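You operate a simulated robot arm through the tools that you are given. There is no shell and no other tool. Be economical: measure what you need, move in short steps, check, and stop when the job is done.

Carry out the task below with a simulated two-armed robot. There is one attempt and no reset: what you move stays moved.

TASK
Turn the machine powder knob to powder 2. Put two of the rock chips from the top of the side bench on the top of the white bench. Fetch the brown pad and set it on the top of the white bench. Switch the cabinet fan switch on. Shut the chest drawer two. Take the dark rock bar from the top of the tool chest and leave it on the side shelf of lift table three. Take the sandbag on the top of the packing table and put it away on the middle shelf of the bag rack. Put the red peg on the top of the packing table away on the top shelf of the bag rack. Fetch the brown scoop and set it on the white job sheet on the top of the repair bench. Switch the suction switch on. Stack the pot that says "RH 10 %" from the top of the glue bench on top of the pot that says "RH 30 %". Open the middle store drawer, put the yellow pad in the inside of the middle store drawer, then shut the drawer. Open the bottom store drawer. Do these in any order. Set down upright: brown pad, yellow pad.

Only the result counts: the job must be done as asked and must still hold three seconds after the hand-in. Knocking over, shifting, dropping, spilling or breaking anything else fails it. Flat cloth is picked up by pressing the open fingertips on it (5 to 10 N) and closing them slowly along it; thin cloth reads only 2 to 8 mm in the jaws.

THE ROBOT
Two 7-joint arms with two-finger parallel grippers on one trunk, on a base that drives. Base frame: it is fixed to the floor where the robot stands at the start and does not move with it; the origin is under the middle of the robot, x ahead of it, y to its left, z up. Readings come in cm, rad, newtons and seconds.
The left shoulder is at the start at [5, 16.5, 115.5], the right one opposite. With the tool pointing down near the work surface each hand reaches from about 16 to 68 cm from the robot's upright axis, wherever it stands, measured 20 degrees to its own side. Places, roughly: black gel pot, grey gel pot, white gel pot [-175, -150, 100]; bottom store drawer [-250, -340, 40]; brown pad (8x5x7 cm) [110, -150, 90]; brown scoop [25, -425, 100]; cabinet fan switch [230, 490, 110]; chest drawer two [250, 870, 50]; dark rock bar [275, 900, 75]; inside of the middle store drawer [-250, -350, 50]; job sheet [100, -175, 75]; machine powder knob [40, 0, 110]; middle shelf of the bag rack [-370, -80, 60]; middle store drawer [-250, -340, 60]; red peg [150, -475, 75]; rock chip (6x5x3 cm) [120, -90, 90]; rock chip (7x5x3 cm) [160, -50, 90]; rock chip (7x5x4 cm) [120, -110, 90]; rock chip (8x5x3 cm) [130, -120, 90]; sandbag (19x12x8 cm) [110, -470, 80]; side shelf of lift table three [360, 420, 90]; suction switch [-20, -160, 80]; top of the white bench [340, 250, 90]; top shelf of the bag rack [-370, -80, 100]; yellow pad (9x6x6 cm) [-150, -150, 90]. Payload 3.91 kg a hand.
The TCP of each hand is the grasp point between the finger pads, 3 cm short of the fingertips. In the tool frame z runs along the fingers and y along their closing line. Largest opening 11 cm; finger width 2, thickness 1; the body of the gripper, 4.8 by 11.2 cm, starts 5.5 cm behind the TCP.
Orientation is that of the tool frame in the base frame, as [roll, pitch, yaw] about the fixed x, y, z axes, in that order (R = Rz(yaw) Ry(pitch) Rx(roll)). With the fingers straight down and closing along the base's y, the tool's x points along the base's -x, its y along +y and its z along -z.

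THE INTERFACE
- The arms move only by the tool step_arm. It takes "left_series", "right_series" or both (then of equal length, played together; a hand with none holds still); each is a list of rows, each an object of numbers (a shift or turn left out is 0, a gripper value left out holds the last): "wx", "wy", "wz": the turn, a rotation vector about the tool's x, y, z in units of 6 degrees (1.0 is 6 degrees); "dx", "dy", "dz": the shift along the tool's x, y, z in units of 50 mm (1.0 is 50 mm); "hand": the gripper command, from -1 (shut) to 1 (fully open), values between in proportion. In form: [{"wx": .., "wy": .., "wz": .., "dx": .., "dy": .., "dz": .., "hand": ..}, ...]. A call has 1 to 20 rows; each row shifts and turns the commanded pose from where the row before left it, along the tool's axes as they then stand. A call with a number of a shift or a turn outside -1 to 1 is refused whole. Rows are played at 5 a second. More than 5 cm and 0.15 rad between two rows, or a gripper value outside its range, and nothing of the call is played. Where a pose cannot be reached the arm comes as near as it can. A force on the tool above 40 N (or 10 N above the force at the start of the call, whichever is more), or a blocked arm, ends the call early, and 0.2 s more pass. The fingers move at their own pace (about 4.5 cm/s each) and stop on an object; they squeeze with about 27 N. The grip force told is the motor's: it shows also when the fingers shut on nothing. Time passes only in rows, and 0.2 s behind the last, so rows that do not move let the fingers close. It gives the time, the measured TCP pose, the force on the tool (base axes), the opening and the grip force at its end, in the units of the frame above (readings bear some noise), with the torque about the TCP (base axes, N m) and any sound that the robot's microphone picked up.
- Cameras (640 x 400 px; columns grow to the right, rows downward): "scene" is now at [11.96, -0.43, 134.13]; the picture's right is [-0.05, -1.00, 0.00], its down [-0.41, 0.02, -0.91] and it looks along [0.91, -0.04, -0.41] (base axes); focal length 214 px, centre (320, 200). "left" rides on the left gripper at [7.2, -1.7, -10.3] in its tool frame; the picture's right is [0.23, 0.97, 0.00], its down [-0.76, 0.18, -0.62] and it looks along [-0.61, 0.14, 0.78] (tool axes); focal length 222 px, centre (320, 200). "right" rides on the right gripper at [7.2, 1.7, -10.3] in its tool frame; the picture's right is [-0.23, 0.97, 0.00], its down [-0.76, -0.18, -0.62] and it looks along [-0.61, -0.14, 0.78] (tool axes); focal length 222 px, centre (320, 200). There is no depth. A picture from a camera that has moved, and an enlarged one, comes with that camera's place and axes in the base frame and with its lens.
- get_image(camera): a new picture of that camera. It takes no simulated time.
- lift_body(by): slides the trunk up (or, below 0, down) by that many cm; the arms and the scene camera ride with it, the base frame stays. It gives what a move gives, with no picture.
- base_move(legs): drives the robot by 1 to 6 legs, each [ahead, left, turn to the left] in cm, cm and rad, along the robot's own axes; the way and the turn of a leg run together, so that a leg with both is an arc; at most 150 cm and 3.142 rad a leg. The arms and the cameras ride along, it lands a little off, and it stops where it bumps. It gives what a move gives.
- pan_tilt(pan, tilt): turns the head with the scene camera to pan (to the left, within 1.396 rad either way) and tilt (down, from -0.506 to 1.204), counted from straight ahead of the robot. It gives what a move gives.
- zoom(camera, box): a new picture of the part [left, top, right, bottom] of that camera's present view, enlarged. It takes no simulated time.
- finish_job(): hands the job in; it is judged then, once.

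Work in short steps. Places have to be worked out from the pictures, the camera data and where the tool is seen: move nearer, look again, correct. Check each grasp and each placing, and mend what went wrong. You have 577 turns and 370 pictures in all, those below and enlarged ones among them. Open the grippers and draw the arms clear of the work before you hand the job in, unless the task says otherwise; then end with one line.

The tools are called after "Emit:" as a command line: name --argument value ..., lists and objects as JSON in quotes. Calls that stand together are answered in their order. step_arm: Moves the arms, as the interface text tells. Its arguments: {"type":"object","properties":{"left_series":{"type":"array","items":{"type":"object","properties":{"wx":{"type":"number"},"wy":{"type":"number"},"wz":{"type":"number"},"dx":{"type":"number"},"dy":{"type":"number"},"dz":{"type":"number"},"hand":{"type":"number"}}}},"right_series":{"type":"array","items":{"type":"object","properties":{"wx":{"type":"number"},"wy":{"type":"number"},"wz":{"type":"number"},"dx":{"type":"number"},"dy":{"type":"number"},"dz":{"type":"number"},"hand":{"type":"number"}}}}},"required":[]} The other tools are called the same way: lift_body (by) slides the trunk up or down; base_move (legs) drives the base; pan_tilt (pan, tilt) turns the head that bears the scene camera; get_image (camera) takes a picture; zoom (camera, box) takes an enlarged picture of a part of a camera's view; finish_job () hands the job in.

At the start:

```text
time: 0.0
left_tool_pos: [37.4, 18.24, 125.78]
left_tool_rot: [3.14, 0.001, -3.141]
left_wrist_force: [0.9, 1.0, 0.6]
left_torque: [0.0, 0.02, 0.0]
left_opening: 10.99
left_finger_force: 0.1
right_tool_pos: [33.61, -10.36, 126.8]
right_tool_rot: [-3.141, -0.001, -3.141]
right_wrist_force: [-0.1, 0.1, -1.6]
right_torque: [-0.02, -0.02, -0.01]
right_opening: 11.03
right_finger_force: 0.1
trunk travel left (down, up): [-37.5, 12.8]
robot x, y, heading: [0.38, 0.27, 0.0]
head pan, tilt: [-0.049, 0.417]
```

scene: 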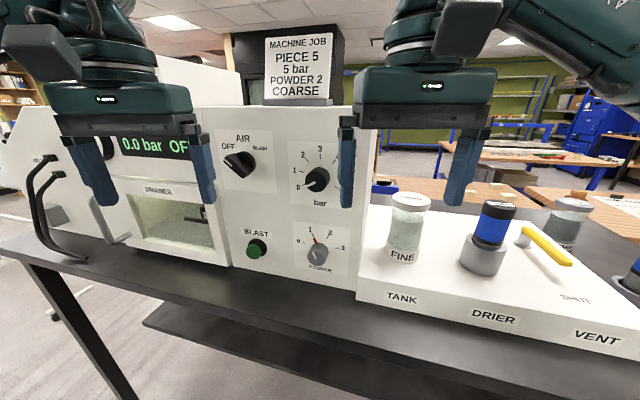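
right: 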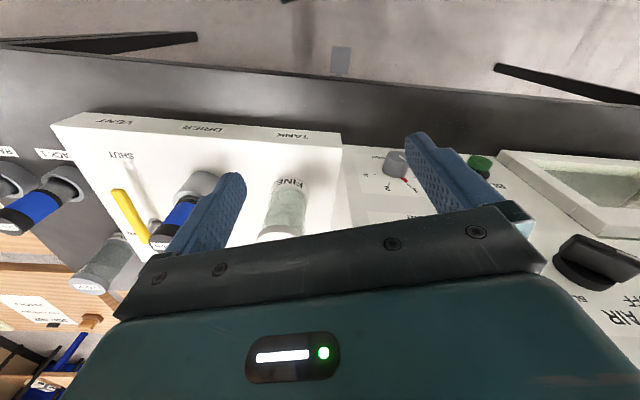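
left: 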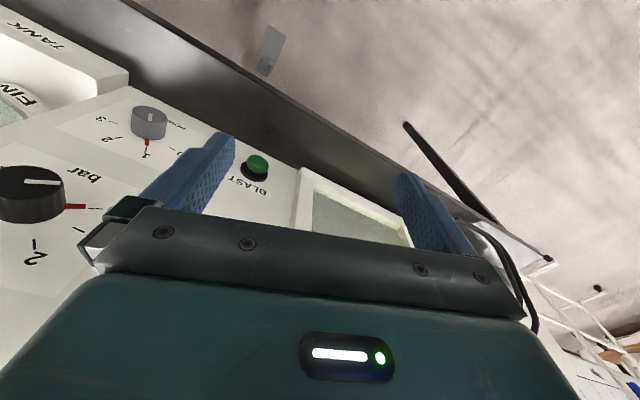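

I start with the powder knob; zooming on the scene view to see its scale and pointer.

Emit:
zoom --camera "scene" --box '[230, 130, 370, 290]'

Emit:
zoom --camera "left" --box '[60, 80, 220, 180]'

```text
2.50 times, centred on (300, 210) of scene
camera zoom: at [11.96, -0.43, 134.13], right [-0.05, -1.0, 0.0], down [-0.41, 0.02, -0.91], along [0.91, -0.04, -0.41], focal length 536 px, centre (370, 175)
```

zoom: 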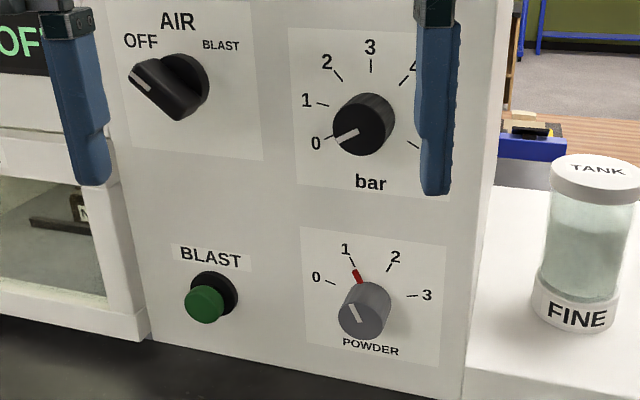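

```text
4.00 times, centred on (140, 130) of left
camera zoom: at [30.23, 16.6, 136.2], right [-0.23, 0.97, 0.0], down [0.76, 0.18, 0.62], along [0.61, 0.14, -0.78], focal length 888 px, centre (1040, 480)
```

zoom: 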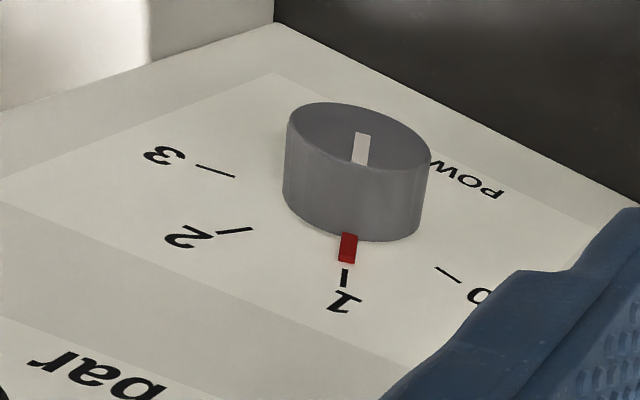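

The knob sits at about (43, -0.9, 109) on a panel yawed about -16°. The pointer is at 1, and 2 is about 50° clockwise from it. I back off 20 cm, then turn the left hand to point at the panel.

Emit:
base_move --legs '[[-20, 0, 0]]'

Emit:
step_arm --left_series '[{"wz": 0.92}, {"wz": 0.92}, {"wz": 0.93}, {"wy": -1}, {"wy": -1}, {"wy": -1}, {"wy": -1}, {"wy": -1}, {"wy": -1}, {"wy": -1}, {"wy": -1}, {"wy": -1}, {"wy": -1}, {"wy": -1}, {"wy": -1}, {"wy": -1}, {"wy": -1}, {"wy": -1}]'

Emit:
step_arm --left_series '[{"wz": 1}, {"wz": 1}, {"wz": 1}, {"wz": 1}, {"wz": 1}, {"wz": 1}, {"wz": 1}, {"wz": 1}, {"wz": 1}, {"wz": 1}, {"wz": 0.8, "hand": 0}]'

Emit:
get_image --camera "scene"

Emit:
get_image --camera "left"

```text
time: 1.6
left_tool_pos: [17.15, 18.49, 125.86]
left_tool_rot: [-3.14, 0.001, -3.134]
left_wrist_force: [-0.2, 0.1, 1.1]
left_torque: [0.0, -0.04, -0.02]
left_opening: 11.01
left_finger_force: 0.1
right_tool_pos: [13.46, -10.22, 126.8]
right_tool_rot: [3.139, 0.0, -3.138]
right_wrist_force: [0.1, 0.1, 0.8]
right_torque: [0.0, 0.01, -0.02]
right_opening: 10.98
right_finger_force: 0.1
trunk travel left (down, up): [-37.5, 12.8]
robot x, y, heading: [-20.11, 0.06, 0.009]
head pan, tilt: [-0.049, 0.417]
```

```text
time: 5.4
left_tool_pos: [21.04, 18.65, 129.28]
left_tool_rot: [0.342, 1.568, 0.058]
left_wrist_force: [-0.3, -0.2, -0.3]
left_torque: [0.03, -0.01, -0.03]
left_opening: 11.04
left_finger_force: 0.1
left hand out of reach, approached as far as the arm can: row 15, 16, 17, 18
right_tool_pos: [13.74, -10.27, 126.75]
right_tool_rot: [-3.141, 0.001, -3.134]
right_wrist_force: [-0.2, 0.1, 0.8]
right_torque: [-0.01, 0.0, -0.02]
right_opening: 11.01
right_finger_force: 0.0
trunk travel left (down, up): [-37.5, 12.8]
robot x, y, heading: [-20.08, -0.3, 0.008]
head pan, tilt: [-0.049, 0.417]
```

```text
time: 7.8
left_tool_pos: [20.86, 18.62, 129.35]
left_tool_rot: [1.571, 0.438, 1.286]
left_wrist_force: [0.4, -0.2, -1.2]
left_torque: [0.0, 0.01, 0.01]
left_opening: 7.53
left_finger_force: 0.1
right_tool_pos: [13.7, -10.24, 126.84]
right_tool_rot: [3.141, 0.002, -3.136]
right_wrist_force: [-0.6, 0.1, 0.3]
right_torque: [0.0, 0.02, -0.03]
right_opening: 11.01
right_finger_force: 0.2
trunk travel left (down, up): [-37.5, 12.8]
robot x, y, heading: [-20.14, 0.04, 0.014]
head pan, tilt: [-0.049, 0.417]
```

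```text
364 pictures are left
camera scene: at [-8.18, -0.42, 134.13], right [-0.04, -1.0, 0.0], down [-0.41, 0.02, -0.91], along [0.91, -0.04, -0.41], focal length 214 px, centre (320, 200)
```

scene: 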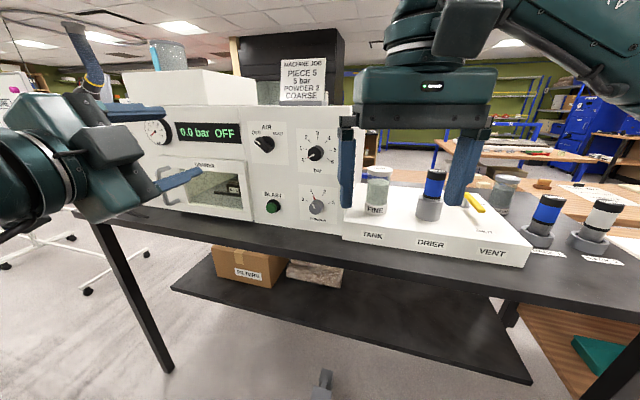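

```text
363 pictures are left
camera left: at [12.76, 27.22, 124.68], right [0.17, 0.59, 0.79], down [-0.77, -0.41, 0.48], along [0.61, -0.69, 0.39], focal length 222 px, centre (320, 200)
```

left: 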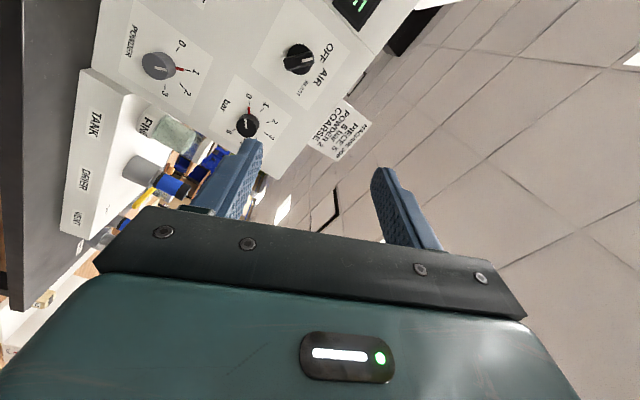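

Hand is oriented well along the panel normal. Moving to a standoff in front of the knob.

Emit:
step_arm --left_series '[{"dx": -0.078, "dy": -0.58, "dz": 0.441}, {"dx": -0.078, "dy": -0.58, "dz": 0.441}, {"dx": -0.078, "dy": -0.58, "dz": 0.441}, {"dx": -0.078, "dy": -0.58, "dz": 0.441}, {"dx": -0.078, "dy": -0.58, "dz": 0.441}, {"dx": -0.078, "dy": -0.58, "dz": 0.441}, {"dx": -0.078, "dy": -0.58, "dz": 0.441}, {"dx": -0.078, "dy": -0.58, "dz": 0.441}]'

Emit:
get_image --camera "left"

Emit:
get_image --camera "scene"

```text
time: 9.6
left_tool_pos: [25.96, 12.29, 122.09]
left_tool_rot: [1.572, 0.439, 1.285]
left_wrist_force: [0.5, 0.2, 0.6]
left_torque: [-0.02, 0.01, 0.03]
left_opening: 5.47
left_finger_force: 0.0
left hand out of reach, approached as far as the arm can: row 4, 5, 6, 7, 8
right_tool_pos: [13.56, -10.26, 126.88]
right_tool_rot: [-3.141, -0.001, -3.134]
right_wrist_force: [-0.5, 0.0, 0.1]
right_torque: [0.01, -0.02, -0.01]
right_opening: 10.98
right_finger_force: 0.1
trunk travel left (down, up): [-37.5, 12.8]
robot x, y, heading: [-20.1, -0.2, 0.001]
head pan, tilt: [-0.049, 0.417]
```

```text
362 pictures are left
camera left: at [17.89, 20.71, 117.35], right [0.17, 0.6, 0.78], down [-0.77, -0.41, 0.49], along [0.61, -0.69, 0.39], focal length 222 px, centre (320, 200)
```

left: 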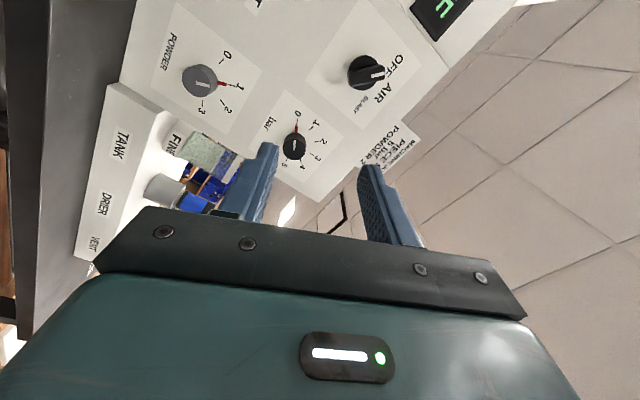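

```text
361 pictures are left
camera scene: at [-8.16, -0.41, 134.13], right [-0.04, -1.0, 0.0], down [-0.41, 0.02, -0.91], along [0.91, -0.04, -0.41], focal length 214 px, centre (320, 200)
```

scene: 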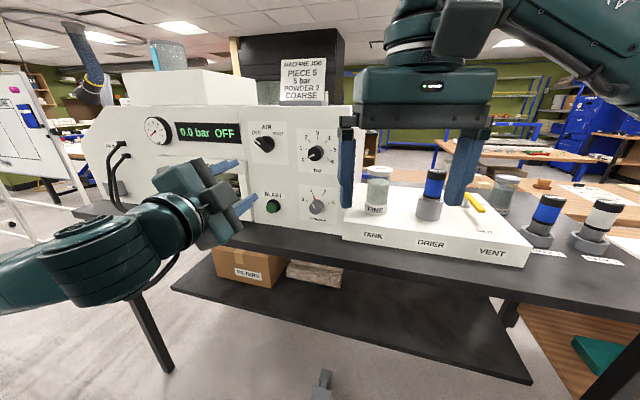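

The arm is limited in this posture, so I use trunk and base instead: lower 12.5 cm, then shift right and forward.

Emit:
lift_body --by -12.5

Emit:
base_move --legs '[[0, -10.8, 0], [7.7, -2.2, 0]]'

Emit:
get_image --camera "left"

Emit:
get_image --camera "scene"

```text
time: 11.2
left_tool_pos: [26.12, 12.08, 109.51]
left_tool_rot: [1.571, 0.439, 1.288]
left_wrist_force: [0.0, 0.3, 0.0]
left_torque: [-0.01, 0.0, 0.02]
left_opening: 5.5
left_finger_force: 0.1
right_tool_pos: [13.52, -10.31, 114.28]
right_tool_rot: [3.14, 0.0, -3.134]
right_wrist_force: [0.3, -0.3, 0.5]
right_torque: [0.0, 0.01, -0.01]
right_opening: 11.01
right_finger_force: 0.1
trunk travel left (down, up): [-25.0, 25.3]
robot x, y, heading: [-20.24, 0.09, 0.01]
head pan, tilt: [-0.049, 0.417]
```

```text
time: 13.0
left_tool_pos: [34.0, -0.6, 109.39]
left_tool_rot: [1.572, 0.441, 1.287]
left_wrist_force: [0.5, -0.3, -0.8]
left_torque: [-0.01, 0.0, -0.01]
left_opening: 5.52
left_finger_force: 0.1
right_tool_pos: [21.55, -22.99, 114.34]
right_tool_rot: [3.14, 0.001, -3.136]
right_wrist_force: [1.0, 0.0, -0.5]
right_torque: [-0.04, 0.02, -0.01]
right_opening: 10.97
right_finger_force: 0.0
trunk travel left (down, up): [-25.0, 25.3]
robot x, y, heading: [-12.44, -13.19, 0.012]
head pan, tilt: [-0.049, 0.417]
```

```text
360 pictures are left
camera left: at [25.71, 7.93, 104.82], right [0.17, 0.6, 0.78], down [-0.77, -0.41, 0.49], along [0.61, -0.69, 0.39], focal length 222 px, centre (320, 200)
```

left: 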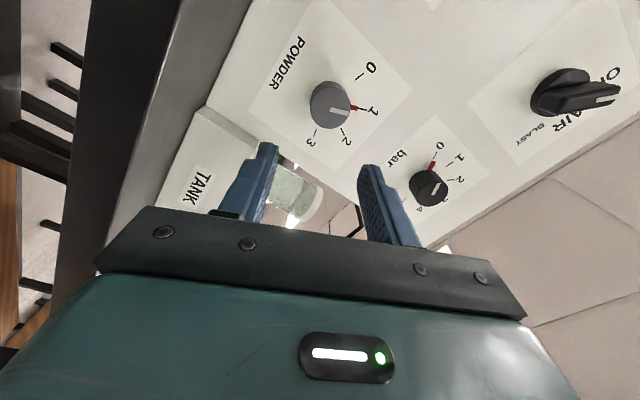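

```text
359 pictures are left
camera scene: at [-0.32, -13.19, 121.62], right [-0.04, -1.0, 0.0], down [-0.41, 0.02, -0.91], along [0.91, -0.04, -0.41], focal length 214 px, centre (320, 200)
```

scene: 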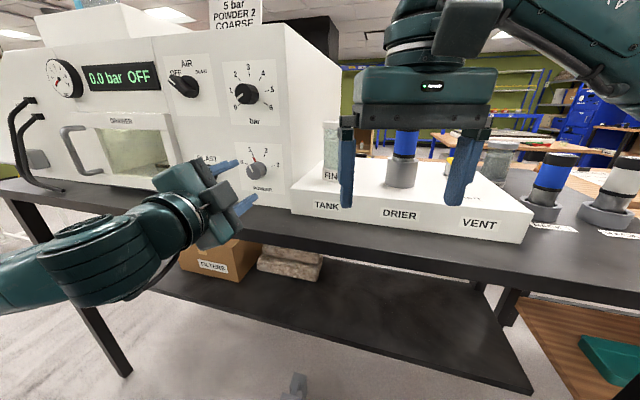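

Estimated knob face ≈(43.5,-1.4,108.9); the tool is about 2 cm too far right of its axis. Correcting laterally with a look.

Emit:
step_arm --left_series '[{"dx": 0.2, "dy": 0.035}, {"dx": 0.2, "dy": 0.035}]'

Emit:
get_image --camera "left"

```text
time: 13.6
left_tool_pos: [34.57, 1.39, 108.98]
left_tool_rot: [1.572, 0.44, 1.287]
left_wrist_force: [0.8, -0.6, -0.4]
left_torque: [0.02, -0.01, 0.02]
left_opening: 5.49
left_finger_force: 0.0
right_tool_pos: [21.37, -23.12, 114.32]
right_tool_rot: [-3.14, -0.001, -3.136]
right_wrist_force: [0.4, -0.1, -0.2]
right_torque: [0.01, -0.02, 0.0]
right_opening: 11.01
right_finger_force: 0.0
trunk travel left (down, up): [-25.0, 25.3]
robot x, y, heading: [-12.56, -12.65, 0.009]
head pan, tilt: [-0.049, 0.417]
```

```text
358 pictures are left
camera left: at [26.2, 9.92, 104.28], right [0.17, 0.6, 0.78], down [-0.77, -0.41, 0.49], along [0.61, -0.69, 0.39], focal length 222 px, centre (320, 200)
```

left: 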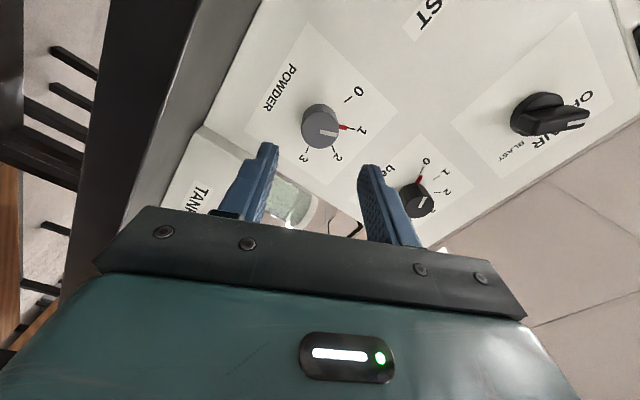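

The knob is centred on the tool axis, about 9 cm ahead. Advancing 7.7 cm.

Emit:
step_arm --left_series '[{"dz": 0.31}, {"dz": 0.31}, {"dz": 0.31}, {"dz": 0.31}, {"dz": 0.3}]'

Emit:
get_image --camera "left"

```text
time: 14.8
left_tool_pos: [38.93, 0.41, 109.37]
left_tool_rot: [1.58, 0.439, 1.288]
left_wrist_force: [-0.9, -0.3, 0.0]
left_torque: [0.0, -0.04, 0.01]
left_opening: 5.49
left_finger_force: 0.0
left hand out of reach, approached as far as the arm can: row 2, 4
right_tool_pos: [21.28, -23.05, 114.39]
right_tool_rot: [3.141, 0.001, -3.135]
right_wrist_force: [0.3, 0.2, -0.1]
right_torque: [-0.03, 0.0, 0.01]
right_opening: 11.0
right_finger_force: 0.0
trunk travel left (down, up): [-25.0, 25.3]
robot x, y, heading: [-12.16, -13.02, 0.008]
head pan, tilt: [-0.049, 0.417]
```

```text
357 pictures are left
camera left: at [30.74, 9.06, 104.72], right [0.18, 0.59, 0.78], down [-0.77, -0.41, 0.49], along [0.62, -0.69, 0.38], focal length 222 px, centre (320, 200)
```

left: 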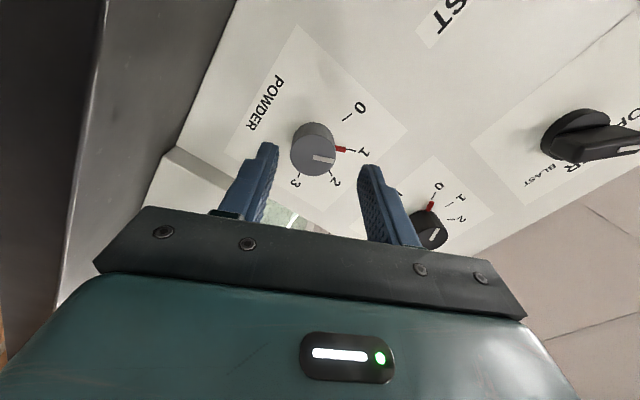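

The arm hits its limit, so I do the last ~3 cm with the base.

Emit:
base_move --legs '[[2.8, -0.85, 0]]'

Emit:
get_image --camera "left"

Emit:
zoom --camera "scene" --box '[160, 110, 320, 210]'

```text
time: 15.6
left_tool_pos: [41.86, -0.3, 109.24]
left_tool_rot: [1.58, 0.439, 1.287]
left_wrist_force: [-0.3, -0.3, 1.0]
left_torque: [-0.02, 0.01, -0.04]
left_opening: 5.51
left_finger_force: 0.1
right_tool_pos: [24.28, -23.89, 114.38]
right_tool_rot: [3.14, 0.0, -3.135]
right_wrist_force: [0.3, 0.4, 0.0]
right_torque: [0.0, 0.0, -0.02]
right_opening: 10.97
right_finger_force: 0.0
trunk travel left (down, up): [-25.0, 25.3]
robot x, y, heading: [-9.45, -13.8, 0.006]
head pan, tilt: [-0.049, 0.417]
```

```text
356 pictures are left
camera left: at [33.58, 8.22, 104.7], right [0.18, 0.59, 0.78], down [-0.77, -0.41, 0.49], along [0.62, -0.69, 0.38], focal length 222 px, centre (320, 200)
```

left: 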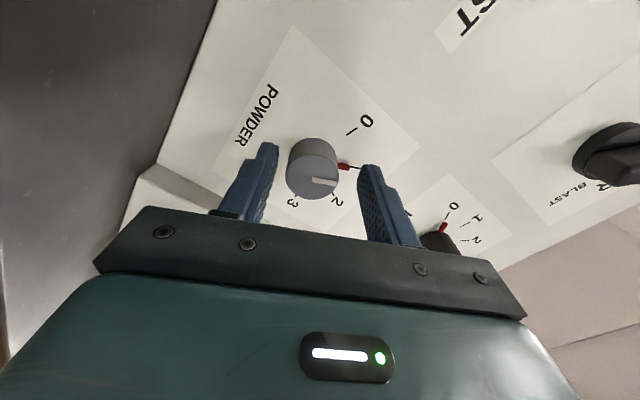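

```text
4.00 times, centred on (240, 160) of scene
camera zoom: at [2.47, -14.0, 121.62], right [-0.04, -1.0, 0.0], down [-0.41, 0.02, -0.91], along [0.91, -0.04, -0.41], focal length 858 px, centre (640, 360)
```

zoom: 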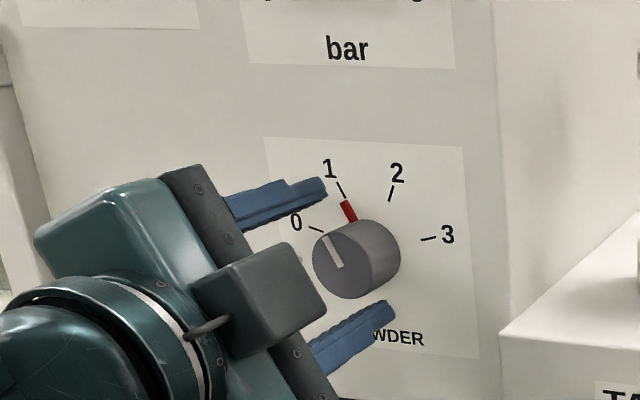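

The knob is now between the fingertips, ~0.5 cm off-centre. Correcting, then closing.

Emit:
step_arm --left_series '[{"dy": -0.1}, {"hand": -1}, {}, {}, {}]'

Emit:
get_image --camera "left"

```text
time: 16.8
left_tool_pos: [41.75, -0.62, 108.77]
left_tool_rot: [1.589, 0.439, 1.29]
left_wrist_force: [-2.5, -1.0, -4.3]
left_torque: [-0.07, -0.26, 0.15]
left_opening: 3.36
left_finger_force: 45.2
right_tool_pos: [24.07, -23.8, 114.36]
right_tool_rot: [3.14, 0.0, -3.135]
right_wrist_force: [0.3, 0.6, 0.7]
right_torque: [0.01, -0.01, 0.0]
right_opening: 10.99
right_finger_force: 0.0
trunk travel left (down, up): [-25.0, 25.3]
robot x, y, heading: [-9.53, -13.76, 0.012]
head pan, tilt: [-0.049, 0.417]
```

```text
354 pictures are left
camera left: at [33.37, 8.1, 104.41], right [0.19, 0.59, 0.78], down [-0.76, -0.41, 0.49], along [0.62, -0.69, 0.37], focal length 222 px, centre (320, 200)
```

left: 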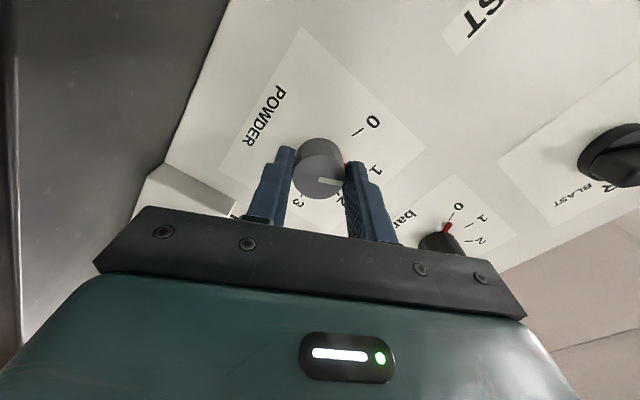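

Knob is held (3.4 cm). Turning clockwise in 5° steps, about 45° first.

Emit:
step_arm --left_series '[{"wz": 0.8}, {"wz": 0.8}, {"wz": 0.8}, {"wz": 0.8}, {"wz": 0.8}, {"wz": 0.8}, {"wz": 0.8}, {"wz": 0.8}, {"wz": 0.8}]'

Emit:
get_image --camera "left"

Emit:
zoom --camera "scene" --box '[160, 110, 320, 210]'

```text
time: 17.3
left_tool_pos: [41.81, 0.41, 108.71]
left_tool_rot: [1.581, 0.358, 1.24]
left_wrist_force: [12.3, -15.8, 1.1]
left_torque: [-0.25, -0.85, -0.96]
left_opening: 3.39
left_finger_force: 44.7
left hand out of reach, approached as far as the arm can: row 1, 2
right_tool_pos: [24.24, -24.17, 114.02]
right_tool_rot: [3.14, -0.002, -3.138]
right_wrist_force: [0.0, 0.3, 0.4]
right_torque: [0.01, 0.04, 0.0]
right_opening: 10.98
right_finger_force: 0.0
trunk travel left (down, up): [-25.0, 25.3]
robot x, y, heading: [-9.5, -13.94, 0.0]
head pan, tilt: [-0.049, 0.417]
stopped in row 2 (left hand): the force on the tool passed its limit (the readings are from after the stop); the commanded pose is now the measured one
```

```text
353 pictures are left
camera left: at [34.0, 9.55, 104.63], right [0.19, 0.52, 0.83], down [-0.8, -0.41, 0.44], along [0.57, -0.75, 0.34], focal length 222 px, centre (320, 200)
```

left: 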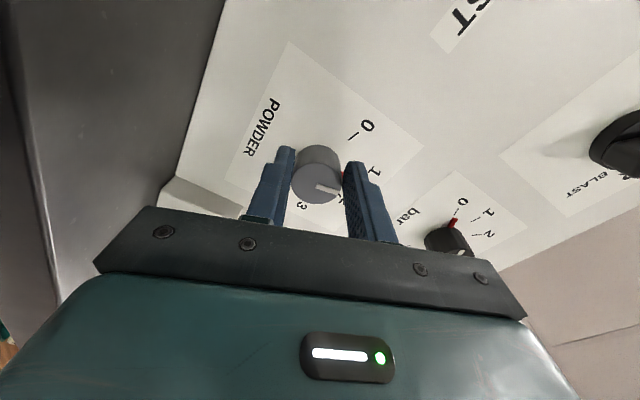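

```text
4.00 times, centred on (240, 160) of scene
camera zoom: at [2.65, -14.24, 121.61], right [-0.05, -1.0, 0.0], down [-0.41, 0.02, -0.91], along [0.91, -0.04, -0.41], focal length 858 px, centre (640, 360)
```

zoom: 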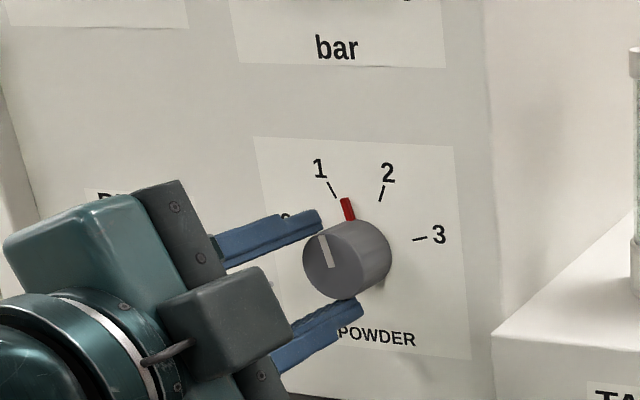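

The arm is too folded here and reached its limit; the knob turned only ~12°. I release, back the base away, and extend the arm for a better posture.

Emit:
step_arm --left_series '[{"hand": 0.2}, {}, {}]'

Emit:
base_move --legs '[[-9, 2.6, 0], [-21, 0, 0]]'

Emit:
step_arm --left_series '[{"dz": 0.8}, {"dz": 0.8}, {"dz": 0.8}, {"dz": 0.8}, {"dz": 0.8}]'

Emit:
get_image --camera "scene"

```text
time: 18.1
left_tool_pos: [41.62, 0.82, 108.64]
left_tool_rot: [1.584, 0.361, 1.251]
left_wrist_force: [0.0, 0.7, 0.2]
left_torque: [0.04, -0.02, 0.03]
left_opening: 6.61
left_finger_force: 0.0
right_tool_pos: [24.2, -24.05, 114.23]
right_tool_rot: [3.141, -0.001, -3.138]
right_wrist_force: [-0.3, -0.5, 0.9]
right_torque: [-0.02, 0.04, -0.01]
right_opening: 11.0
right_finger_force: 0.0
trunk travel left (down, up): [-25.0, 25.3]
robot x, y, heading: [-9.33, -13.67, 0.002]
head pan, tilt: [-0.049, 0.417]
```

```text
time: 20.4
left_tool_pos: [12.04, 3.16, 108.65]
left_tool_rot: [1.582, 0.36, 1.251]
left_wrist_force: [-0.2, 0.0, 0.2]
left_torque: [-0.02, -0.03, 0.03]
left_opening: 6.6
left_finger_force: 0.0
right_tool_pos: [-5.59, -21.68, 114.24]
right_tool_rot: [3.139, -0.002, 3.142]
right_wrist_force: [-0.8, 0.4, 0.7]
right_torque: [-0.02, 0.01, 0.02]
right_opening: 11.01
right_finger_force: 0.0
trunk travel left (down, up): [-25.0, 25.3]
robot x, y, heading: [-39.4, -11.21, 0.004]
head pan, tilt: [-0.049, 0.417]
```

```text
time: 21.6
left_tool_pos: [12.96, 2.79, 108.7]
left_tool_rot: [1.585, 0.359, 1.249]
left_wrist_force: [0.1, -0.1, 0.0]
left_torque: [0.06, 0.02, -0.01]
left_opening: 6.58
left_finger_force: 0.0
left hand out of reach, approached as far as the arm can: row 1, 2, 3, 4, 5
right_tool_pos: [-5.61, -21.54, 114.29]
right_tool_rot: [3.14, 0.002, -3.139]
right_wrist_force: [-0.3, 0.1, 0.6]
right_torque: [0.03, 0.0, 0.01]
right_opening: 10.99
right_finger_force: 0.0
trunk travel left (down, up): [-25.0, 25.3]
robot x, y, heading: [-38.98, -11.14, 0.002]
head pan, tilt: [-0.049, 0.417]
```

```text
351 pictures are left
camera scene: at [-27.33, -11.62, 121.63], right [-0.05, -1.0, 0.0], down [-0.41, 0.02, -0.91], along [0.91, -0.04, -0.41], focal length 214 px, centre (320, 200)
```

scene: 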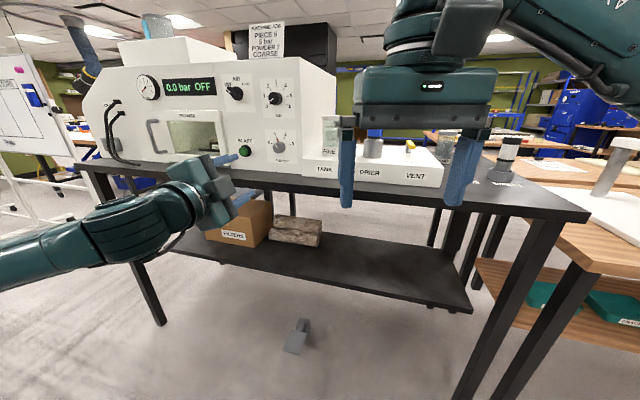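

Arm is stuck at some joint limit. I undo the roll and then try extending.

Emit:
step_arm --left_series '[{"wz": -1}, {"wz": -1}, {"wz": -1}, {"wz": -1}, {"wz": -1}, {"wz": -1}, {"wz": -1}, {"wz": -1}, {"wz": -1}, {"wz": -1}, {"wz": -1}, {"wz": -1}]'

Emit:
step_arm --left_series '[{"dz": 0.6}, {"dz": 0.6}, {"dz": 0.6}, {"dz": 0.6}]'

Emit:
get_image --camera "scene"

```text
time: 24.2
left_tool_pos: [13.11, 2.97, 108.61]
left_tool_rot: [-1.793, 1.523, -2.118]
left_wrist_force: [0.9, 0.3, 0.2]
left_torque: [0.04, 0.01, 0.0]
left_opening: 6.59
left_finger_force: 0.1
right_tool_pos: [-5.63, -21.64, 114.17]
right_tool_rot: [3.14, 0.0, -3.139]
right_wrist_force: [-0.7, 0.2, -0.2]
right_torque: [-0.02, 0.03, -0.04]
right_opening: 11.0
right_finger_force: 0.1
trunk travel left (down, up): [-25.0, 25.3]
robot x, y, heading: [-39.77, -11.16, 0.003]
head pan, tilt: [-0.049, 0.417]
```

```text
time: 25.2
left_tool_pos: [24.3, -1.03, 108.29]
left_tool_rot: [-1.845, 1.525, -2.171]
left_wrist_force: [-0.1, -0.4, 0.7]
left_torque: [0.0, 0.01, 0.0]
left_opening: 6.6
left_finger_force: 0.1
right_tool_pos: [-5.65, -21.64, 114.26]
right_tool_rot: [3.139, 0.0, -3.14]
right_wrist_force: [-0.4, 0.2, 0.4]
right_torque: [-0.01, 0.01, 0.02]
right_opening: 10.98
right_finger_force: 0.1
trunk travel left (down, up): [-25.0, 25.3]
robot x, y, heading: [-39.6, -11.41, 0.006]
head pan, tilt: [-0.049, 0.417]
```

```text
350 pictures are left
camera scene: at [-27.31, -11.63, 121.62], right [-0.05, -1.0, 0.0], down [-0.41, 0.02, -0.91], along [0.91, -0.04, -0.41], focal length 214 px, centre (320, 200)
```

scene: 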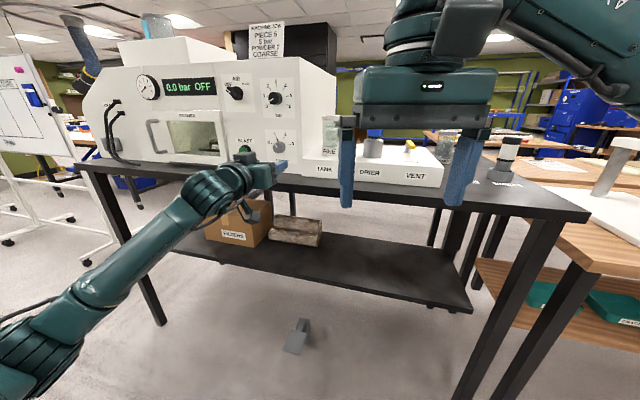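

Extension works now. Testing the roll range in free space.

Emit:
step_arm --left_series '[{"wz": 1}, {"wz": 1}, {"wz": 1}, {"wz": 1}, {"wz": 1}, {"wz": 1}, {"wz": 1}, {"wz": 1}, {"wz": 1}, {"wz": 1}, {"wz": 1}, {"wz": 1}, {"wz": 1}, {"wz": 1}, {"wz": 1}]'

```text
time: 28.4
left_tool_pos: [25.34, 5.18, 107.57]
left_tool_rot: [1.593, 0.424, 1.262]
left_wrist_force: [-1.0, -0.2, 0.9]
left_torque: [-0.02, 0.0, 0.01]
left_opening: 6.62
left_finger_force: 0.1
left hand out of reach, approached as far as the arm can: row 9, 10, 11, 12, 13, 14, 15
right_tool_pos: [-5.63, -21.56, 114.35]
right_tool_rot: [3.141, 0.0, -3.138]
right_wrist_force: [0.0, -0.1, 0.1]
right_torque: [0.0, 0.02, -0.01]
right_opening: 10.99
right_finger_force: 0.0
trunk travel left (down, up): [-25.0, 25.3]
robot x, y, heading: [-39.46, -11.25, 0.003]
head pan, tilt: [-0.049, 0.417]
```

Positive roll is limited to ~48°. I use the other side: roll to -85° and sweep back from there.

Emit:
step_arm --left_series '[{"wz": -1}, {"wz": -1}, {"wz": -1}, {"wz": -1}, {"wz": -1}, {"wz": -1}, {"wz": -1}, {"wz": -1}, {"wz": -1}, {"wz": -1}, {"wz": -1}, {"wz": -1}, {"wz": -1}]'

Emit:
step_arm --left_series '[{"wz": -1}, {"wz": -1}, {"wz": -1}, {"wz": -1}, {"wz": -1}, {"wz": -1}, {"wz": -1}, {"wz": -1}, {"wz": -1}, {"wz": -1}, {"wz": -1}, {"wz": -1}]'

Emit:
get_image --camera "left"

```text
time: 31.2
left_tool_pos: [25.32, 5.09, 107.45]
left_tool_rot: [-1.675, 1.354, -1.992]
left_wrist_force: [-0.2, -0.1, 0.5]
left_torque: [0.02, 0.02, 0.01]
left_opening: 6.6
left_finger_force: 0.0
right_tool_pos: [-5.72, -21.65, 114.26]
right_tool_rot: [3.139, -0.001, -3.14]
right_wrist_force: [0.3, 0.2, -0.2]
right_torque: [-0.02, -0.03, 0.01]
right_opening: 10.97
right_finger_force: 0.0
trunk travel left (down, up): [-25.0, 25.3]
robot x, y, heading: [-39.32, -11.3, 0.0]
head pan, tilt: [-0.049, 0.417]
```

```text
time: 33.9
left_tool_pos: [25.43, 5.08, 107.55]
left_tool_rot: [-1.592, 0.097, -1.889]
left_wrist_force: [0.4, -0.3, 0.2]
left_torque: [-0.02, -0.02, -0.04]
left_opening: 6.6
left_finger_force: 0.0
right_tool_pos: [-5.57, -21.47, 114.19]
right_tool_rot: [3.14, 0.0, -3.14]
right_wrist_force: [-0.6, -0.7, 0.0]
right_torque: [0.0, 0.0, 0.0]
right_opening: 11.02
right_finger_force: 0.0
trunk travel left (down, up): [-25.0, 25.3]
robot x, y, heading: [-39.07, -11.0, -0.002]
head pan, tilt: [-0.049, 0.417]
```

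```text
349 pictures are left
camera left: at [13.32, 1.31, 108.77], right [-0.06, -0.12, -0.99], down [-0.35, 0.93, -0.09], along [0.93, 0.34, -0.1], focal length 222 px, centre (320, 200)
```

left: 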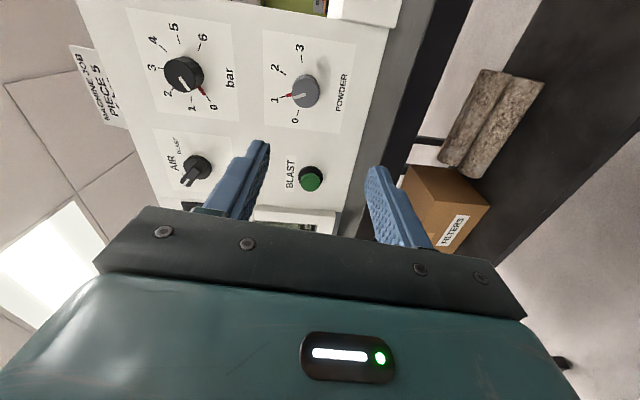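

Roll -85 is fine. Knob face ≈(43.4,-1.4,109). Moving to an 8 cm standoff with the arm extended.

Emit:
step_arm --left_series '[{"dx": 0.03, "dy": -0.11, "dz": 0.66}, {"dx": 0.03, "dy": -0.11, "dz": 0.66}, {"dx": 0.02, "dy": -0.12, "dz": 0.66}]'

Emit:
get_image --camera "left"

```text
time: 34.6
left_tool_pos: [34.76, 1.35, 108.74]
left_tool_rot: [-1.592, 0.1, -1.891]
left_wrist_force: [-0.5, 0.5, 0.3]
left_torque: [0.0, -0.02, 0.0]
left_opening: 6.61
left_finger_force: 0.1
right_tool_pos: [-5.57, -21.63, 114.21]
right_tool_rot: [3.141, -0.001, -3.138]
right_wrist_force: [-0.2, 0.0, 0.4]
right_torque: [0.0, -0.01, 0.03]
right_opening: 11.01
right_finger_force: 0.1
trunk travel left (down, up): [-25.0, 25.3]
robot x, y, heading: [-39.45, -11.15, 0.003]
head pan, tilt: [-0.049, 0.417]
```

```text
348 pictures are left
camera left: at [22.75, -2.32, 109.95], right [-0.06, -0.12, -0.99], down [-0.35, 0.93, -0.09], along [0.93, 0.34, -0.1], focal length 222 px, centre (320, 200)
```

left: 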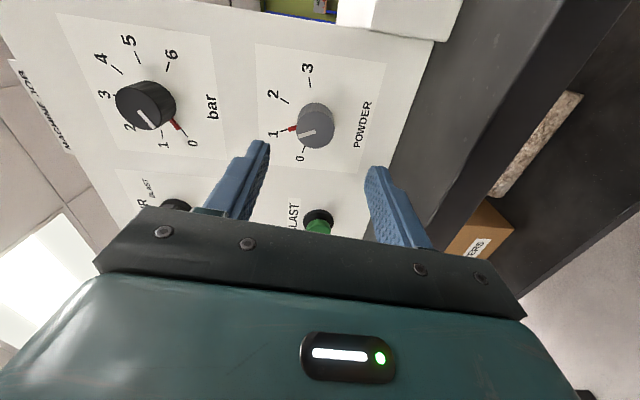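

Knob 7.9 cm ahead, 0.6 cm toward tool -y. Advancing.

Emit:
step_arm --left_series '[{"dy": -0.06, "dz": 0.45}, {"dy": -0.06, "dz": 0.45}, {"dz": 0.4}]'

Emit:
get_image --camera "left"

```text
time: 35.5
left_tool_pos: [40.8, -0.47, 109.44]
left_tool_rot: [-1.593, 0.1, -1.89]
left_wrist_force: [0.6, 0.5, 0.5]
left_torque: [-0.02, 0.0, 0.03]
left_opening: 6.6
left_finger_force: 0.1
right_tool_pos: [-5.59, -21.66, 114.28]
right_tool_rot: [3.141, 0.0, -3.141]
right_wrist_force: [-0.2, 0.0, 0.3]
right_torque: [0.0, -0.01, -0.01]
right_opening: 11.0
right_finger_force: 0.0
trunk travel left (down, up): [-25.0, 25.3]
robot x, y, heading: [-39.21, -11.09, 0.003]
head pan, tilt: [-0.049, 0.417]
```

```text
347 pictures are left
camera left: at [28.76, -4.21, 110.47], right [-0.06, -0.12, -0.99], down [-0.35, 0.93, -0.09], along [0.93, 0.34, -0.1], focal length 222 px, centre (320, 200)
```

left: 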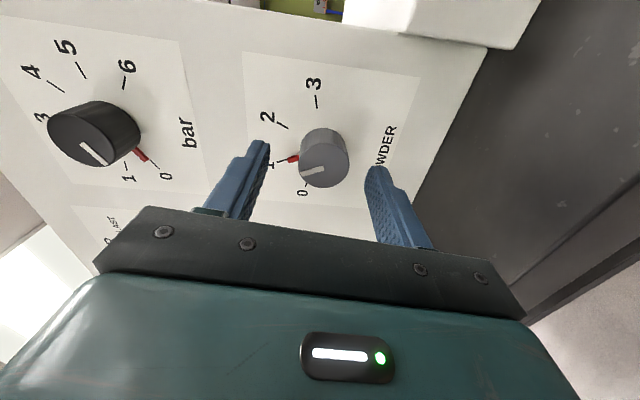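

Advance 0.9 cm more and grip.

Emit:
step_arm --left_series '[{"dz": 0.18}, {"hand": -1}, {}, {}, {}, {}]'

Emit:
step_arm --left_series '[{"wz": 0.8}, {"wz": 0.8}, {"wz": 0.8}, {"wz": 0.8}, {"wz": 0.8}, {"wz": 0.8}, {"wz": 0.8}, {"wz": 0.8}]'

Emit:
get_image --camera "left"

Emit:
zoom --camera "scene" --box '[220, 100, 340, 190]'

```text
time: 36.9
left_tool_pos: [41.73, -0.74, 109.03]
left_tool_rot: [-1.599, 0.098, -1.889]
left_wrist_force: [-11.6, 0.6, -16.8]
left_torque: [-0.1, -0.3, 0.35]
left_opening: 3.4
left_finger_force: 44.7
right_tool_pos: [-5.49, -21.59, 114.28]
right_tool_rot: [3.141, 0.0, -3.14]
right_wrist_force: [0.3, 0.0, -0.8]
right_torque: [-0.02, -0.01, -0.01]
right_opening: 10.99
right_finger_force: 0.0
trunk travel left (down, up): [-25.0, 25.3]
robot x, y, heading: [-39.4, -10.89, 0.004]
head pan, tilt: [-0.049, 0.417]
```

```text
time: 38.6
left_tool_pos: [41.81, -0.74, 109.02]
left_tool_rot: [-1.605, 0.771, -1.908]
left_wrist_force: [-1.1, 6.4, -11.0]
left_torque: [-0.1, -0.42, 0.3]
left_opening: 3.38
left_finger_force: 45.1
right_tool_pos: [-5.54, -21.63, 114.34]
right_tool_rot: [-3.14, -0.001, -3.141]
right_wrist_force: [0.7, 0.5, 0.0]
right_torque: [0.01, 0.02, 0.0]
right_opening: 10.97
right_finger_force: 0.1
trunk travel left (down, up): [-25.0, 25.3]
robot x, y, heading: [-39.31, -11.62, 0.002]
head pan, tilt: [-0.049, 0.417]
```

```text
346 pictures are left
camera left: at [29.89, -3.49, 105.53], right [0.14, 0.5, -0.86], down [-0.37, 0.83, 0.42], along [0.92, 0.26, 0.3], focal length 222 px, centre (320, 200)
```

left: 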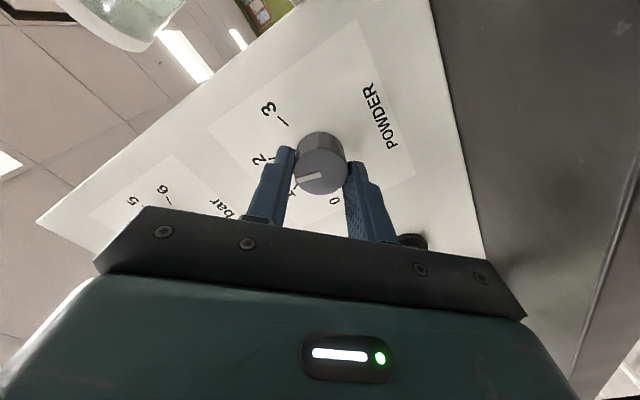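

```text
4.44 times, centred on (280, 145) of scene
camera zoom: at [-27.2, -11.52, 121.61], right [-0.05, -1.0, 0.0], down [-0.41, 0.02, -0.91], along [0.91, -0.04, -0.41], focal length 954 px, centre (498, 444)
```

zoom: 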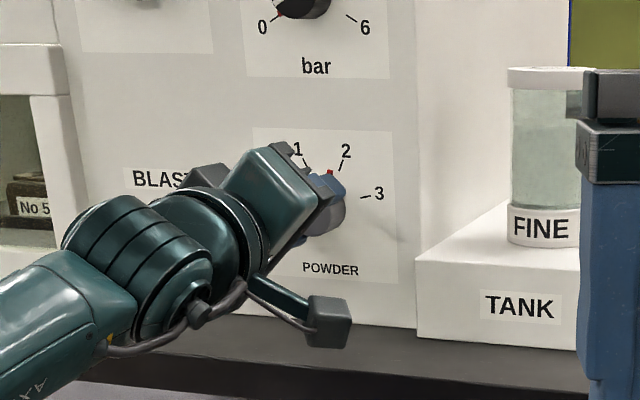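

It turned with the knob; the red pointer is just short of 2. A further ~10°.

Emit:
step_arm --left_series '[{"wz": 0.9}, {"wz": 0.9}]'

Emit:
zoom --camera "scene" --box '[260, 120, 320, 160]'

```text
time: 39.2
left_tool_pos: [41.78, -0.76, 109.1]
left_tool_rot: [-1.613, 0.958, -1.921]
left_wrist_force: [-2.9, 6.6, -13.1]
left_torque: [-0.01, -0.07, -0.04]
left_opening: 3.37
left_finger_force: 45.0
right_tool_pos: [-5.54, -21.48, 114.32]
right_tool_rot: [-3.141, 0.0, -3.139]
right_wrist_force: [-0.6, -0.3, -0.4]
right_torque: [0.0, 0.03, -0.01]
right_opening: 11.0
right_finger_force: 0.0
trunk travel left (down, up): [-25.0, 25.3]
robot x, y, heading: [-39.29, -11.44, 0.004]
head pan, tilt: [-0.049, 0.417]
```

```text
10.00 times, centred on (290, 140) of scene
camera zoom: at [-27.2, -11.51, 121.61], right [-0.05, -1.0, 0.0], down [-0.41, 0.02, -0.91], along [0.91, -0.04, -0.41], focal length 2145 px, centre (620, 800)
```

zoom: 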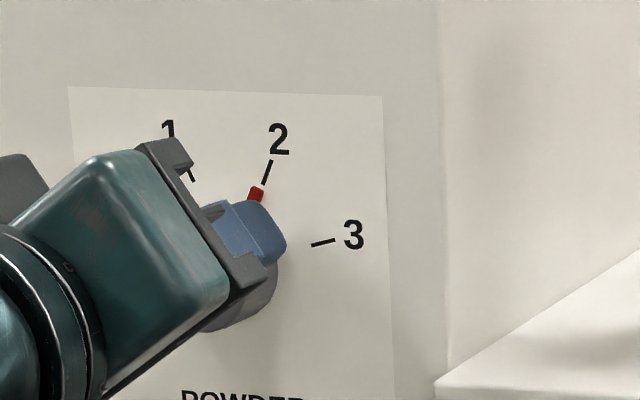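

Pointer aligned with 2 and the torque has dropped off. Releasing, retreating, and checking.

Emit:
step_arm --left_series '[{"hand": 0.2}, {}, {}, {"dz": -0.6}, {"dz": -0.8}, {"dz": -0.8}, {"dz": -0.8}]'

Emit:
zoom --camera "scene" --box '[260, 120, 320, 160]'

```text
time: 40.9
left_tool_pos: [27.36, 3.77, 109.83]
left_tool_rot: [-1.609, 0.959, -1.919]
left_wrist_force: [0.0, 0.0, -0.3]
left_torque: [0.01, -0.03, 0.02]
left_opening: 6.59
left_finger_force: 0.0
right_tool_pos: [-5.7, -21.64, 114.3]
right_tool_rot: [3.141, -0.002, -3.14]
right_wrist_force: [-0.8, -0.2, 0.9]
right_torque: [-0.01, -0.02, 0.02]
right_opening: 10.98
right_finger_force: 0.0
trunk travel left (down, up): [-25.0, 25.3]
robot x, y, heading: [-39.39, -11.25, -0.001]
head pan, tilt: [-0.049, 0.417]
```

```text
10.00 times, centred on (290, 140) of scene
camera zoom: at [-27.35, -11.6, 121.63], right [-0.05, -1.0, 0.0], down [-0.4, 0.02, -0.91], along [0.91, -0.04, -0.41], focal length 2145 px, centre (620, 800)
```

zoom: 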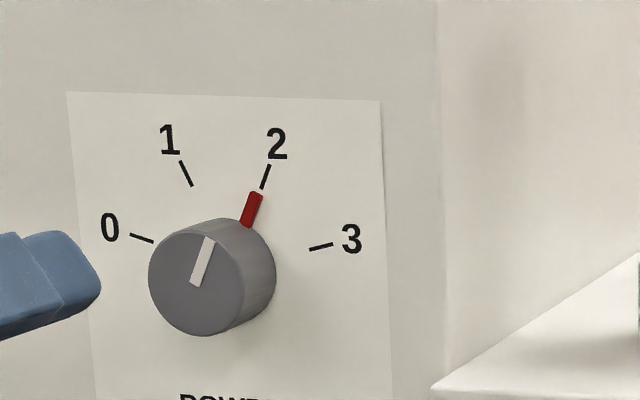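

Powder at 2, done. Returning the left arm to a downward pose and raising the trunk, then looking right.

Emit:
step_arm --left_series '[{"wz": 1, "dz": -0.5}, {"wz": 1, "dz": -0.5}, {"wz": 1}, {"wz": 1}, {"wz": 1}, {"wz": 0.8}, {"wy": 1}, {"wy": 1}, {"wy": 1}, {"wy": 1}, {"wy": 1}, {"wy": 1}, {"wy": 1}, {"wy": 1}, {"wy": 1}, {"wy": 1}, {"wy": 1}, {"wy": 1}, {"wy": 1}, {"wy": 1}]'

Emit:
lift_body --by 12.5

Emit:
pan_tilt --pan -1.1 --tilt 0.4

Emit:
get_image --camera "scene"

```text
time: 45.0
left_tool_pos: [21.41, 5.89, 109.5]
left_tool_rot: [-3.137, 0.135, 2.827]
left_wrist_force: [0.4, -0.4, -0.2]
left_torque: [0.02, 0.02, -0.01]
left_opening: 6.59
left_finger_force: 0.1
left hand out of reach, approached as far as the arm can: row 19, 20
right_tool_pos: [-5.68, -21.65, 114.21]
right_tool_rot: [3.141, 0.0, -3.14]
right_wrist_force: [-0.6, -0.3, -0.1]
right_torque: [0.01, -0.01, 0.03]
right_opening: 10.98
right_finger_force: 0.1
trunk travel left (down, up): [-25.0, 25.3]
robot x, y, heading: [-39.03, -11.49, 0.003]
head pan, tilt: [-0.049, 0.417]
```

```text
time: 46.6
left_tool_pos: [21.6, 5.97, 121.66]
left_tool_rot: [-3.136, 0.136, 2.825]
left_wrist_force: [-0.4, 0.5, -0.1]
left_torque: [0.0, -0.02, 0.0]
left_opening: 6.6
left_finger_force: 0.1
right_tool_pos: [-5.45, -21.67, 126.77]
right_tool_rot: [3.14, 0.0, -3.139]
right_wrist_force: [0.4, 0.2, -0.8]
right_torque: [0.04, 0.02, 0.03]
right_opening: 11.02
right_finger_force: 0.1
trunk travel left (down, up): [-37.5, 12.8]
robot x, y, heading: [-39.3, -11.56, -0.004]
head pan, tilt: [-0.049, 0.417]
```

```text
time: 47.9
left_tool_pos: [21.38, 5.81, 121.78]
left_tool_rot: [-3.135, 0.136, 2.824]
left_wrist_force: [1.1, 0.8, 0.1]
left_torque: [-0.01, -0.01, 0.0]
left_opening: 6.61
left_finger_force: 0.2
right_tool_pos: [-5.63, -21.68, 126.81]
right_tool_rot: [3.14, 0.002, -3.141]
right_wrist_force: [0.1, 0.3, 0.3]
right_torque: [-0.01, -0.02, -0.02]
right_opening: 11.03
right_finger_force: 0.0
trunk travel left (down, up): [-37.5, 12.8]
robot x, y, heading: [-39.18, -11.2, -0.005]
head pan, tilt: [-1.1, 0.4]
```

```text
342 pictures are left
camera scene: at [-32.33, -19.43, 134.29], right [-0.89, -0.46, 0.0], down [-0.18, 0.35, -0.92], along [0.42, -0.82, -0.39], focal length 214 px, centre (320, 200)
```

scene: 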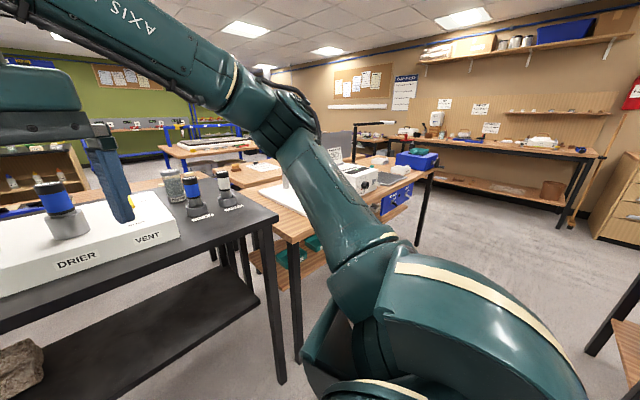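

Tidying the left hand to straight-down and tucking it back before driving.

Emit:
step_arm --left_series '[{"wy": 1, "dx": 0.8}, {"wy": 0.3, "dx": 0.8}, {"wz": -1, "dx": 0.8, "dy": 0.3}, {"wz": -1, "dx": 0.6, "dy": 0.3}, {"wz": -0.9, "dy": 0.4}, {"hand": 1}]'

Emit:
base_move --legs '[[-10, -50, 0], [0, 0, -1.57]]'

Emit:
pan_tilt --pan 0 --tilt 0.45

Emit:
get_image --camera "scene"

```text
time: 49.3
left_tool_pos: [8.49, 15.11, 121.47]
left_tool_rot: [-3.136, -0.002, 3.132]
left_wrist_force: [-0.5, -0.7, -0.1]
left_torque: [-0.02, -0.02, -0.03]
left_opening: 10.08
left_finger_force: 0.1
right_tool_pos: [-5.64, -21.6, 126.73]
right_tool_rot: [3.138, 0.0, -3.14]
right_wrist_force: [-0.5, -0.2, 0.0]
right_torque: [0.01, 0.0, -0.04]
right_opening: 10.99
right_finger_force: 0.1
trunk travel left (down, up): [-37.5, 12.8]
robot x, y, heading: [-39.37, -11.06, 0.005]
head pan, tilt: [-1.1, 0.4]
```

```text
time: 56.1
left_tool_pos: [-24.37, -109.16, 121.31]
left_tool_rot: [-3.137, 0.001, 1.531]
left_wrist_force: [0.2, 0.6, -0.9]
left_torque: [0.04, 0.03, 0.02]
left_opening: 11.0
left_finger_force: 0.1
right_tool_pos: [-60.75, -94.28, 126.85]
right_tool_rot: [3.14, 0.0, 1.546]
right_wrist_force: [-0.1, -0.2, 0.2]
right_torque: [0.02, -0.04, -0.02]
right_opening: 11.01
right_finger_force: 0.1
trunk travel left (down, up): [-37.5, 12.8]
robot x, y, heading: [-49.24, -60.59, -1.596]
head pan, tilt: [-1.1, 0.4]
```

```text
time: 57.4
left_tool_pos: [-24.36, -109.26, 121.2]
left_tool_rot: [-3.136, -0.002, 1.533]
left_wrist_force: [-0.3, 0.0, -0.8]
left_torque: [0.0, 0.01, 0.0]
left_opening: 10.97
left_finger_force: 0.0
right_tool_pos: [-60.67, -94.27, 126.73]
right_tool_rot: [3.14, 0.001, 1.547]
right_wrist_force: [-0.5, -0.7, 0.5]
right_torque: [-0.01, -0.02, 0.01]
right_opening: 10.98
right_finger_force: 0.0
trunk travel left (down, up): [-37.5, 12.8]
robot x, y, heading: [-49.33, -60.86, -1.598]
head pan, tilt: [0.0, 0.45]
```

```text
341 pictures are left
camera scene: at [-49.98, -72.96, 133.82], right [-1.0, 0.02, 0.0], down [0.01, 0.44, -0.9], along [-0.02, -0.9, -0.44], focal length 214 px, centre (320, 200)
```

scene: 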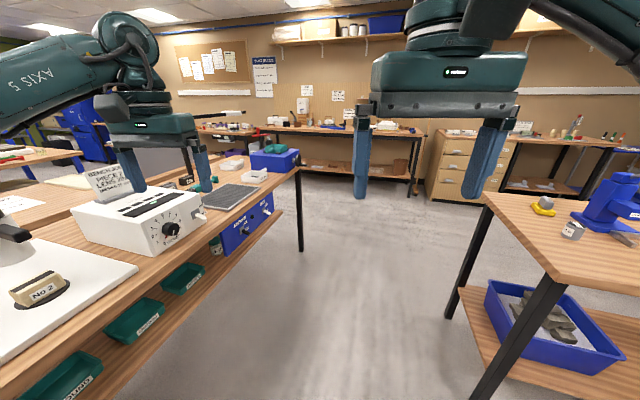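

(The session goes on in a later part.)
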